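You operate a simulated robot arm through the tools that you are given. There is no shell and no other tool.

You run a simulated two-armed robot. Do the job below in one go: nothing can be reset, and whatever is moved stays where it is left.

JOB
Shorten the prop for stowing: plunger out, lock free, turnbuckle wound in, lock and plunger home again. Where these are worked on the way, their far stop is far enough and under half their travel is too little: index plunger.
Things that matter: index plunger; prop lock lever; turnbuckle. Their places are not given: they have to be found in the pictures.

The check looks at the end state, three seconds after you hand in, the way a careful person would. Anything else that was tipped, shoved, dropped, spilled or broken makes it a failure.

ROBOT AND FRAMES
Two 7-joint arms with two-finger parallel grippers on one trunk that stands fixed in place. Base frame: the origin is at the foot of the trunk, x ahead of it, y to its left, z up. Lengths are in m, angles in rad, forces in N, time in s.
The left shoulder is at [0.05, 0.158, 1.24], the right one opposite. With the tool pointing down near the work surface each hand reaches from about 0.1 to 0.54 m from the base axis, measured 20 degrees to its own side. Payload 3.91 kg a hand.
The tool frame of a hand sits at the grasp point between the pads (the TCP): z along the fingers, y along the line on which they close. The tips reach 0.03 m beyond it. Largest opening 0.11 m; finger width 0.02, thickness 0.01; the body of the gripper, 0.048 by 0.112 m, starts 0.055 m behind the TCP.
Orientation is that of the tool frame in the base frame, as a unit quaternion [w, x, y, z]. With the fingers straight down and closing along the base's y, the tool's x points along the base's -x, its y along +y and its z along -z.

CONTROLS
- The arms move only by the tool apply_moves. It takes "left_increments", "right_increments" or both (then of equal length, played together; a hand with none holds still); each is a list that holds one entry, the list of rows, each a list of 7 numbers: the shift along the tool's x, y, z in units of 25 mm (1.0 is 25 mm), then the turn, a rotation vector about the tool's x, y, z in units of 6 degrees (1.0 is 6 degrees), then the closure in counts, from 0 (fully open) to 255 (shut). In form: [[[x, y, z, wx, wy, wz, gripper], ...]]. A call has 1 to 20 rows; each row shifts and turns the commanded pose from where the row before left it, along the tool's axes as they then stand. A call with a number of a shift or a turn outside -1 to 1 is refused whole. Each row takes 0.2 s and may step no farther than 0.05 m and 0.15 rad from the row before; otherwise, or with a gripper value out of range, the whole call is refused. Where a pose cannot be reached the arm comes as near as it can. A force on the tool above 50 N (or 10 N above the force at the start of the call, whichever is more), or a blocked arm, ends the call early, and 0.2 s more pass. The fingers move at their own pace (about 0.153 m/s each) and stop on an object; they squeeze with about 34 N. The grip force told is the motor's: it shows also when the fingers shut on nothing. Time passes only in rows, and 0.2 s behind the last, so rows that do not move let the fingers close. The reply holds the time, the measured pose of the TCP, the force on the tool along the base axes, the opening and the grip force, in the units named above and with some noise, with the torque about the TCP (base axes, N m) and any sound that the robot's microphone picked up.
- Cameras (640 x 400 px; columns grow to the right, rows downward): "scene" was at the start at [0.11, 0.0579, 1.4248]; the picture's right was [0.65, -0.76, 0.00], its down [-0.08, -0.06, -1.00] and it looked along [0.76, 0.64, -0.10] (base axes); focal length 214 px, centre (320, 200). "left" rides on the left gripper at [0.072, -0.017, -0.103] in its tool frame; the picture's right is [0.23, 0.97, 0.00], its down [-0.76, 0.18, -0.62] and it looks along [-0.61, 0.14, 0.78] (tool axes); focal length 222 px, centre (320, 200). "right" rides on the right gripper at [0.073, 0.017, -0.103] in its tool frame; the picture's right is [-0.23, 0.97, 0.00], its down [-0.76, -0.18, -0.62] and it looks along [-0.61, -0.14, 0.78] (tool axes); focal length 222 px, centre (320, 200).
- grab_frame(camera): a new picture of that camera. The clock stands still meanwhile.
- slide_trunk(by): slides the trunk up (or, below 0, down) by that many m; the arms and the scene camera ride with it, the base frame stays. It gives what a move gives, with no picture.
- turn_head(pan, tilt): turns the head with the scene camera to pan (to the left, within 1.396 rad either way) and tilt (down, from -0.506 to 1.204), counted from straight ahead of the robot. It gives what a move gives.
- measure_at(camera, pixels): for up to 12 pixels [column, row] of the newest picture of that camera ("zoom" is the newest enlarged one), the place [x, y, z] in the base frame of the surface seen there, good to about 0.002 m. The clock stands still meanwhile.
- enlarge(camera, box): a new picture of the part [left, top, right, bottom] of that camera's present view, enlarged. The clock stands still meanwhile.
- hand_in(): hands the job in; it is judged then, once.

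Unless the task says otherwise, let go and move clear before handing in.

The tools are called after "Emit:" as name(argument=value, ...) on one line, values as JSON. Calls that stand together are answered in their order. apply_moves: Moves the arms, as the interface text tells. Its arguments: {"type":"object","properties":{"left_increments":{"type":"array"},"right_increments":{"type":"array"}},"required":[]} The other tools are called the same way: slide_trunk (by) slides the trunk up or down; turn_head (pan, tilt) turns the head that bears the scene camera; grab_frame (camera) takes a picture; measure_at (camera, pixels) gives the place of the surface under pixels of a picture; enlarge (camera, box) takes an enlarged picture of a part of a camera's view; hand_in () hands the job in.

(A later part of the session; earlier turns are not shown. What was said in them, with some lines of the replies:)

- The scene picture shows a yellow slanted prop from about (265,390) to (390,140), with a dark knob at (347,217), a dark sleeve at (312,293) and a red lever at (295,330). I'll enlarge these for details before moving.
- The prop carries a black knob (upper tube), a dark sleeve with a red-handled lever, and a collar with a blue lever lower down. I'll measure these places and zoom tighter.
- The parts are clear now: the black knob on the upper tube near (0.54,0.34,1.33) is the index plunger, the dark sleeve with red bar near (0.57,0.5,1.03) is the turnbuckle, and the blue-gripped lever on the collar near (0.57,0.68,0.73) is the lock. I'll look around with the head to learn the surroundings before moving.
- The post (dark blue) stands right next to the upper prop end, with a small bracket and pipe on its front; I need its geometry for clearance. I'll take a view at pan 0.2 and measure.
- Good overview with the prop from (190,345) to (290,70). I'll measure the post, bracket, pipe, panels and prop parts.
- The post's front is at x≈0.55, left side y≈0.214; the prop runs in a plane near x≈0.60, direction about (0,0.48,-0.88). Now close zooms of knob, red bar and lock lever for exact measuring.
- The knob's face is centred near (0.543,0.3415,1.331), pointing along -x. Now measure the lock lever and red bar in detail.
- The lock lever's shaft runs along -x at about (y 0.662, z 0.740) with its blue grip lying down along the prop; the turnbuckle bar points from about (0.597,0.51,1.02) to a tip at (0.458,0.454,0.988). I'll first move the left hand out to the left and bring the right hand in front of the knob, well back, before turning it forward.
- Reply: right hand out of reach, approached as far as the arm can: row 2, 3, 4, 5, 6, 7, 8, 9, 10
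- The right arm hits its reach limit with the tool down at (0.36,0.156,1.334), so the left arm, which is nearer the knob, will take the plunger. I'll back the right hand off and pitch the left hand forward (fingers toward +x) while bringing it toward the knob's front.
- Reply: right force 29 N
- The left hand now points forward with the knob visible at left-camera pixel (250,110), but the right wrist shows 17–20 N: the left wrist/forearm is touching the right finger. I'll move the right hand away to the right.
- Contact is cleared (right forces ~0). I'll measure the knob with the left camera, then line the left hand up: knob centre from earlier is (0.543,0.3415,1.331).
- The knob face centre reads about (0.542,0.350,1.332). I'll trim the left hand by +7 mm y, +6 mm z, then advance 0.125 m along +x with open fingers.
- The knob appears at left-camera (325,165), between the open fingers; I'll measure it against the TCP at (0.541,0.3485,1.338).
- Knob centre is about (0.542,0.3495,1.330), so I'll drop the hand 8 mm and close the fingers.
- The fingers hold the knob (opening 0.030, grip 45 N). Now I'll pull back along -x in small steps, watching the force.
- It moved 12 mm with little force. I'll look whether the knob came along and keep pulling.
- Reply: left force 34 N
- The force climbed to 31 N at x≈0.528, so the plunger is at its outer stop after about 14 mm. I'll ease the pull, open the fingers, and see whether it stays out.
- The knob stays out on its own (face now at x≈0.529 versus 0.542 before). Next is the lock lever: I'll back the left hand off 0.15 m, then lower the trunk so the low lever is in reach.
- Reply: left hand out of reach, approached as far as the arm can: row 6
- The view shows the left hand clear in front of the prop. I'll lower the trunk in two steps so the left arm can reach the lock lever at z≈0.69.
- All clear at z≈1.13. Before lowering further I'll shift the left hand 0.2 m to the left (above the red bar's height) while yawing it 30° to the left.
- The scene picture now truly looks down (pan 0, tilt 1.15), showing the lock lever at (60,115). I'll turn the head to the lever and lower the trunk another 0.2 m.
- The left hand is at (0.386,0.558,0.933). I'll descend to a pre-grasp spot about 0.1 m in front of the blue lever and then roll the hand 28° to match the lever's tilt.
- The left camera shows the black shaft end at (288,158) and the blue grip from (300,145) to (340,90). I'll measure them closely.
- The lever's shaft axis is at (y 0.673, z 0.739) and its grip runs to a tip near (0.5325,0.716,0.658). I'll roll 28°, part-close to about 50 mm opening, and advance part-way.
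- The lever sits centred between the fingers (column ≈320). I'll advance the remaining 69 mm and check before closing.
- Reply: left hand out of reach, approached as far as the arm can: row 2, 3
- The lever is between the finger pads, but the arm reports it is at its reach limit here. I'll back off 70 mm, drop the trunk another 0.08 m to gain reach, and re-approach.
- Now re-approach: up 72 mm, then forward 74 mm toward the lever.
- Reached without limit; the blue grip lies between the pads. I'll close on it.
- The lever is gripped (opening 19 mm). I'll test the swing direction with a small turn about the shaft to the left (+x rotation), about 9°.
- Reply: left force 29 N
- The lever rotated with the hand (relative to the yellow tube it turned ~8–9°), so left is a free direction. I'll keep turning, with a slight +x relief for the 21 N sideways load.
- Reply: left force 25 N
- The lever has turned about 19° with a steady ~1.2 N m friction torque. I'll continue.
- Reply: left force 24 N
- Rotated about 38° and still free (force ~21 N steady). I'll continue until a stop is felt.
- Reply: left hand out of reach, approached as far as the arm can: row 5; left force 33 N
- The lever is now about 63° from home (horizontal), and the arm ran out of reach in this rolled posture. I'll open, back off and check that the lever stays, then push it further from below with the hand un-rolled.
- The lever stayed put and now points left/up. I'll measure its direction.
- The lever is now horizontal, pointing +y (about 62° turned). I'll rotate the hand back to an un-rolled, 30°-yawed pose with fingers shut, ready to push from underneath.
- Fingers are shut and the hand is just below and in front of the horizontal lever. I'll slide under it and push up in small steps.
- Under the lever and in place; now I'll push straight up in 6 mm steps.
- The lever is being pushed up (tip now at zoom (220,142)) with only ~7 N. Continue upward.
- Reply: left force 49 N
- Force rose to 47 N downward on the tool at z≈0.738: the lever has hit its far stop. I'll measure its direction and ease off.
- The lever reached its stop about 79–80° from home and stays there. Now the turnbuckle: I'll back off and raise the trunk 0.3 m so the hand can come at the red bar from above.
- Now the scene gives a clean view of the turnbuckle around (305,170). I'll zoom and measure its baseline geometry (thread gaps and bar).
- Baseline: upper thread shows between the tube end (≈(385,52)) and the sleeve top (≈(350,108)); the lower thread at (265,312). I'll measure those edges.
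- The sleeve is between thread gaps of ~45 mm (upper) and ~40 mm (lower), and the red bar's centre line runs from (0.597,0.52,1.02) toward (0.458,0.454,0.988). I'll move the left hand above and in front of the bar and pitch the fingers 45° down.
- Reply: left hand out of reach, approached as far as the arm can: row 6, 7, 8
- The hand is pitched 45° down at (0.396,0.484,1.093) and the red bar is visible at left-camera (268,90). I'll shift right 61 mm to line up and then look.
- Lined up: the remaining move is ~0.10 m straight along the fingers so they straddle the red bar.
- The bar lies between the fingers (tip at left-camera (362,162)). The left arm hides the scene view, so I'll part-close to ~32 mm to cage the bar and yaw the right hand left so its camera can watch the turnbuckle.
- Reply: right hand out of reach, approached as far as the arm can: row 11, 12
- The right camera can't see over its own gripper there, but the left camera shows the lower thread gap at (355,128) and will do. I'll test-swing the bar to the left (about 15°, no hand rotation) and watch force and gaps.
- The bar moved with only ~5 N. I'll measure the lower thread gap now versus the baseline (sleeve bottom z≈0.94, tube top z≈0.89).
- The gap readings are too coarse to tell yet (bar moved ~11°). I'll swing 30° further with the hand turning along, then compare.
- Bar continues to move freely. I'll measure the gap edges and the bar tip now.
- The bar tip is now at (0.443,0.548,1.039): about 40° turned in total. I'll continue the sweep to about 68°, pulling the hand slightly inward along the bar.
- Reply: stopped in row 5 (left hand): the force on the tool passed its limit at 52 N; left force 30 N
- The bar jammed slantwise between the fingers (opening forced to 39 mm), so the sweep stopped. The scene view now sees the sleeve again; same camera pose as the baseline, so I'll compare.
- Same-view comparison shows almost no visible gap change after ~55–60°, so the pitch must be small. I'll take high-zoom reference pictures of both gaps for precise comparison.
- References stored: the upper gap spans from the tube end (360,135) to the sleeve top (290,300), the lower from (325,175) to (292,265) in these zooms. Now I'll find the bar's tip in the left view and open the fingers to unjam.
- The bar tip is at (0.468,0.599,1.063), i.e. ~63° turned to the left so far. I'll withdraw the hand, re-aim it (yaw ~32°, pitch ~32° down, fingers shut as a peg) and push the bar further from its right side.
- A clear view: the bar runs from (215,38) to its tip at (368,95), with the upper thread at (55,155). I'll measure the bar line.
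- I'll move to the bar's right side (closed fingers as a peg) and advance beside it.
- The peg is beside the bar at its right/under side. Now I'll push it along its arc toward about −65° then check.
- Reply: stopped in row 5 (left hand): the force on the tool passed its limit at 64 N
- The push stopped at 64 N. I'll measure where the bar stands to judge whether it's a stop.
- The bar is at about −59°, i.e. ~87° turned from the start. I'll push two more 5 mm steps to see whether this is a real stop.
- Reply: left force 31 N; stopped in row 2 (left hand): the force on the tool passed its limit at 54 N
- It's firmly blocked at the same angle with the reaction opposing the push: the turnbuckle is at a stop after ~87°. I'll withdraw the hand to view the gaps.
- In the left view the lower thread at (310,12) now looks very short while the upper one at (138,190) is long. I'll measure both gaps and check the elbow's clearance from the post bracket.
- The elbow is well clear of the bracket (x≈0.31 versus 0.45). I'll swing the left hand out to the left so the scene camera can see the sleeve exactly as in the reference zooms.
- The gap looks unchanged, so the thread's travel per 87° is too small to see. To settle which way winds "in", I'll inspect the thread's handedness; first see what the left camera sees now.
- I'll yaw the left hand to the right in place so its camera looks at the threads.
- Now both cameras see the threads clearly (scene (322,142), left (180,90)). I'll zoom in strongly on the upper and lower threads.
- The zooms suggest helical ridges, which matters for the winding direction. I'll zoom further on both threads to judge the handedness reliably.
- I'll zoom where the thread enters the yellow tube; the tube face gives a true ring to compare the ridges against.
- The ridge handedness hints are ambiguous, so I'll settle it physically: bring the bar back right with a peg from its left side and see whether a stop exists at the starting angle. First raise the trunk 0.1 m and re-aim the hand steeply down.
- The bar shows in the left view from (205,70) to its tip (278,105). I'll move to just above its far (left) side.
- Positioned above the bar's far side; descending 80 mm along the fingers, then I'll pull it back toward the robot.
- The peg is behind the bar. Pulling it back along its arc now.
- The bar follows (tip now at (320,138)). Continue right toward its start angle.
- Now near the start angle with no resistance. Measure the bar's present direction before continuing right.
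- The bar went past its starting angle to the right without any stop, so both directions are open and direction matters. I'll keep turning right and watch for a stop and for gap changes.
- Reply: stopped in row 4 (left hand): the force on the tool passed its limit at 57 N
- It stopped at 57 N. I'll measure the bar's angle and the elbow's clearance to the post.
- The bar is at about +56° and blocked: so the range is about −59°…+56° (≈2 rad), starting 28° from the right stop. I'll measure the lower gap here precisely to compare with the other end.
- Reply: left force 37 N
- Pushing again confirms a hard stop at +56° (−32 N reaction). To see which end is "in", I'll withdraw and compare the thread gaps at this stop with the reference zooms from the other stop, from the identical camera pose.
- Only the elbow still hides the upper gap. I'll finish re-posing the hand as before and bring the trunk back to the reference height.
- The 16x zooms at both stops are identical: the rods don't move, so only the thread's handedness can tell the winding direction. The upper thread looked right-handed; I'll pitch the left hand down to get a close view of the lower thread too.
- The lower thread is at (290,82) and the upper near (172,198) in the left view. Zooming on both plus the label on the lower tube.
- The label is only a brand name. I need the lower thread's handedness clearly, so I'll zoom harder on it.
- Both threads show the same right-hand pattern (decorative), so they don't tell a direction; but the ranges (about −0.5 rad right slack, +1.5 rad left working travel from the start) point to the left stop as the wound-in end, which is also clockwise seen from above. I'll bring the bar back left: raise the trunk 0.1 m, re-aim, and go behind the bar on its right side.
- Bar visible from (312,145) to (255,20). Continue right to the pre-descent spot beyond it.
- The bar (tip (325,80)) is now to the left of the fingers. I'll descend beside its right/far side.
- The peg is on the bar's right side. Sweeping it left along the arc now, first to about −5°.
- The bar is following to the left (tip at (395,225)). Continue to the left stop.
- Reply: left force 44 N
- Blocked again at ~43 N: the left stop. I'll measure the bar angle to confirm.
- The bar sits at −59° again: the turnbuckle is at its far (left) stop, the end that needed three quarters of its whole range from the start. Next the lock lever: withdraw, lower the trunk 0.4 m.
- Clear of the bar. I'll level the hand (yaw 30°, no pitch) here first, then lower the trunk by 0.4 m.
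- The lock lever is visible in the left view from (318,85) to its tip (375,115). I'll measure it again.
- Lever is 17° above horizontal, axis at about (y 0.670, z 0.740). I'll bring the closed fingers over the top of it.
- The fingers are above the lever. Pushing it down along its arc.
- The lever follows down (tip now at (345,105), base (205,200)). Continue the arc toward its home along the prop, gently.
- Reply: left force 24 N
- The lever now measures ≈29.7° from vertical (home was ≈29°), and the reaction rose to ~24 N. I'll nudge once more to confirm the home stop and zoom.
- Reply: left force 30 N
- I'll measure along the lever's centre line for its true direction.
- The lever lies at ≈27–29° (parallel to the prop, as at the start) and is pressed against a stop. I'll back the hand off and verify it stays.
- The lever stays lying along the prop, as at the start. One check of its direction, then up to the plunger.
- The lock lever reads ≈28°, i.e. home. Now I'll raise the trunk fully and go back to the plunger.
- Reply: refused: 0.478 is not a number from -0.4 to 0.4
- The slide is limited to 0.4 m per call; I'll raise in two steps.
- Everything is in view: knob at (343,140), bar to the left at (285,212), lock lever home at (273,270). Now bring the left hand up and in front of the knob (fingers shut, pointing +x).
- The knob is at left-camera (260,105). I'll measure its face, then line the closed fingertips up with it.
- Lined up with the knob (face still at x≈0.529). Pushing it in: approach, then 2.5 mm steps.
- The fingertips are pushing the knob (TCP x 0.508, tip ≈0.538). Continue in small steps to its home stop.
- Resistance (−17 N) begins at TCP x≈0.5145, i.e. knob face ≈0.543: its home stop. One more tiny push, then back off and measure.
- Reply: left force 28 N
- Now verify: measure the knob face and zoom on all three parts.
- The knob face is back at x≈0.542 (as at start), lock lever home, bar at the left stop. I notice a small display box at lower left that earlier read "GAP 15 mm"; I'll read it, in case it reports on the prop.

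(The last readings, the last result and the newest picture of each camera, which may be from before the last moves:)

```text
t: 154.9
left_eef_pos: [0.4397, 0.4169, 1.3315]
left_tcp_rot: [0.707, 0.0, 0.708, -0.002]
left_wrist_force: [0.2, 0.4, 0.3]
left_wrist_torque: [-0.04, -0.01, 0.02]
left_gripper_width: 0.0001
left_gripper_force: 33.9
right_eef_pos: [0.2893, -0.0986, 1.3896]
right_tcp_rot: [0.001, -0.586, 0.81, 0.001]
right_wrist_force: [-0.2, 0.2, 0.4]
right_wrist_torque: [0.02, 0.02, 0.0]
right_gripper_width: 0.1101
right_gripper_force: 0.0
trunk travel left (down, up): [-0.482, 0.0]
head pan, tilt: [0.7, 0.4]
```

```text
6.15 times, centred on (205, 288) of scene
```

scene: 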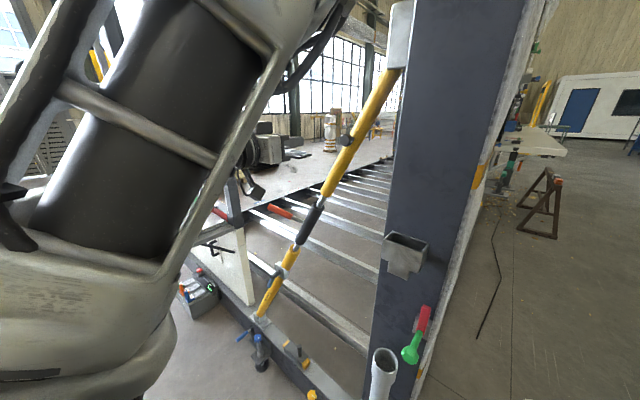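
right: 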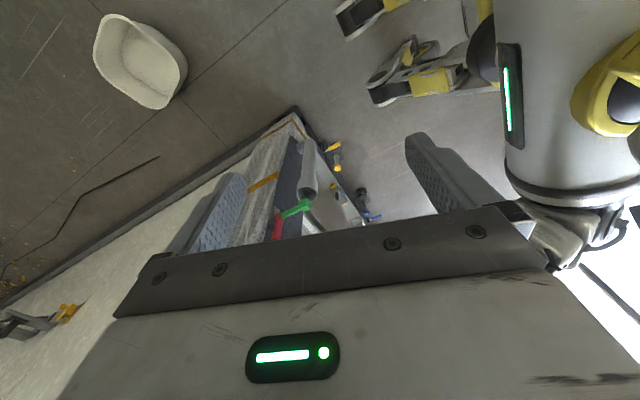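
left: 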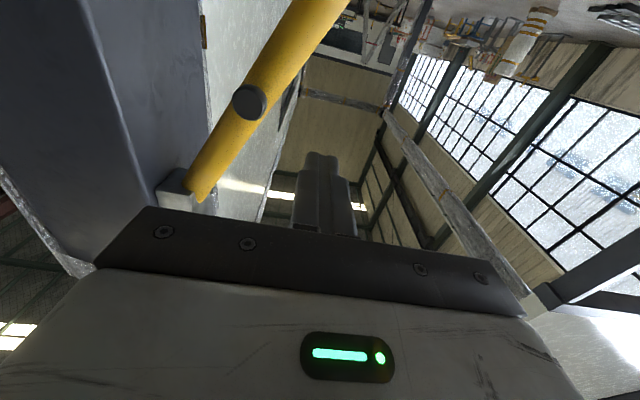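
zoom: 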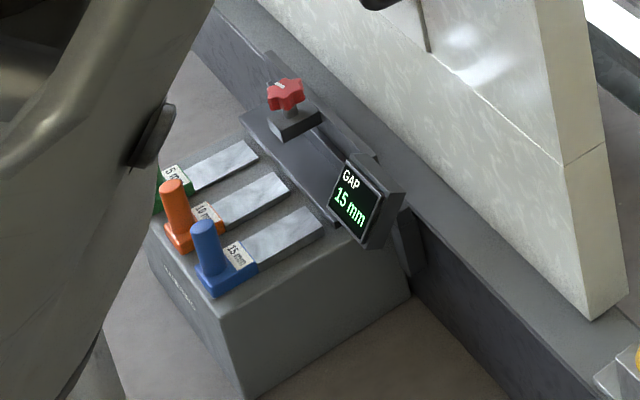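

The display belongs to a shim station and is unchanged, so it's unrelated. I'll move the left hand well clear and do a last check of bar and lever angles.

Emit:
apply_moves(left_increments=[[[0, 0.9, -0.3, 0, 0, 0, 255], [0, 0.9, -0.3, 0, 0, 0, 200], [0, 0.9, -0.3, 0, 0, 0, 120], [0, 0.9, -0.3, 0, 0, 0, 60], [0, 0.9, 0, 0, 0, 0, 0], [0, 0.9, 0, 0, 0, 0, 0], [0, 0, 0, 0, 0, 0, 0]]])

Emit:
enlarge(camera="scene", box=[250, 180, 340, 320])

Emit:
measure_at(camera="zoom", pixels=[[248, 78], [270, 87], [300, 98], [325, 110], [340, 117], [262, 265], [250, 290], [246, 300]])

Emit:
grab_frame(camera="scene")

```text
t: 156.5
left_eef_pos: [0.4101, 0.5507, 1.3287]
left_tcp_rot: [0.707, 0.0, 0.708, -0.001]
left_wrist_force: [-0.8, -0.2, -0.2]
left_wrist_torque: [0.04, 0.0, -0.01]
left_gripper_width: 0.1099
left_gripper_force: 0.1
right_eef_pos: [0.2909, -0.098, 1.3908]
right_tcp_rot: [0.001, -0.586, 0.81, 0.0]
right_wrist_force: [0.0, 0.1, -0.2]
right_wrist_torque: [-0.04, 0.02, -0.01]
right_gripper_width: 0.1102
right_gripper_force: 0.2
trunk travel left (down, up): [-0.482, 0.0]
head pan, tilt: [0.7, 0.4]
```

```text
2.86 times, centred on (295, 250) of scene
```

zoom: 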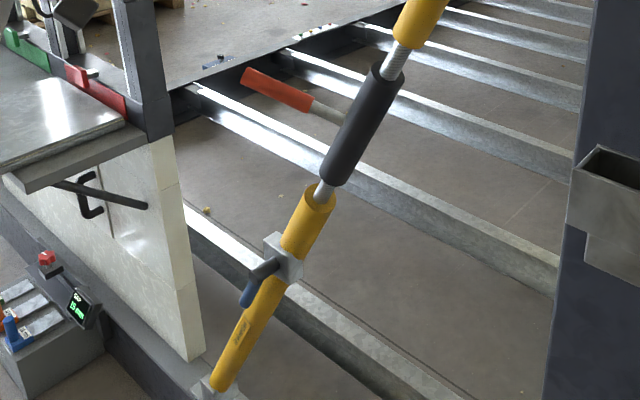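

```text
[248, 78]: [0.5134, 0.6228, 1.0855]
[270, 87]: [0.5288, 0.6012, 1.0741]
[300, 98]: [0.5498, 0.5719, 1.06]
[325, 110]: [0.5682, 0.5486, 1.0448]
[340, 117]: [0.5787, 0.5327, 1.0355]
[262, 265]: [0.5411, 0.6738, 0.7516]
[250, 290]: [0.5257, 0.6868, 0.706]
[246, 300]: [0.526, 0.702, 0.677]
```

```text
taken
```

scene: 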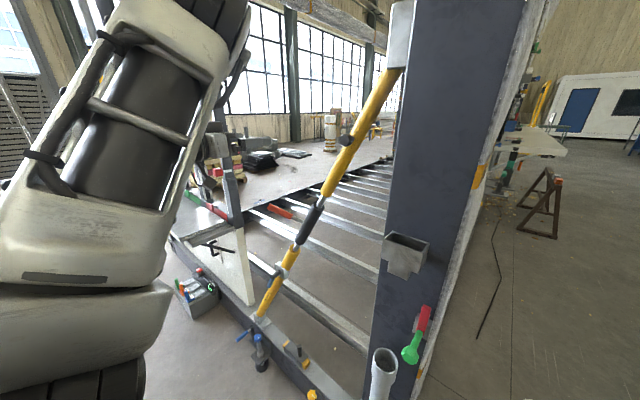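

Final readings: plunger face back at x≈0.542 (start value), lock lever lying along the prop at its home stop, turnbuckle bar resting at its far stop (≈−58°), and both hands clear with nothing else disturbed. I'm handing in.

Emit:
hand_in()

```text
The job is handed in.
```

I handed the job in with all five steps done, but the turnbuckle's winding direction was a judgement call I couldn't confirm from what I could see.

| Part | What was done | End state |
|---|---|---|
| **Index plunger** | Pulled about 13 mm out to its far stop, pushed back last | Knob face at x≈0.542, same as at the start, against its home stop |
| **Prop lock lever** | Swung about 79° to its far stop, returned after the turnbuckle was wound | Lying along the prop as at the start, against a stop |
| **Turnbuckle** | Wound to its left stop (clockwise seen from above) | Resting at that stop, about 87° from where it started |

**Turnbuckle direction:** the bar moves both ways, with hard stops about 28° to the right and 87° to the left of its starting angle. The visible thread gaps did not change between the two stops. Both threads look right-handed, so they gave no clue either. I chose the left stop because it was the far one and because clockwise from above is the usual winding-in direction. If winding in is actually to the right, the prop is at the wrong end.

While testing, I turned the bar right to its other stop and then back, with the plunger out and the lock free. Early on, the left arm pressed against the right gripper at up to about 20 N. I moved it clear and saw no effect on anything else. Both hands were clear of the prop at hand-in.
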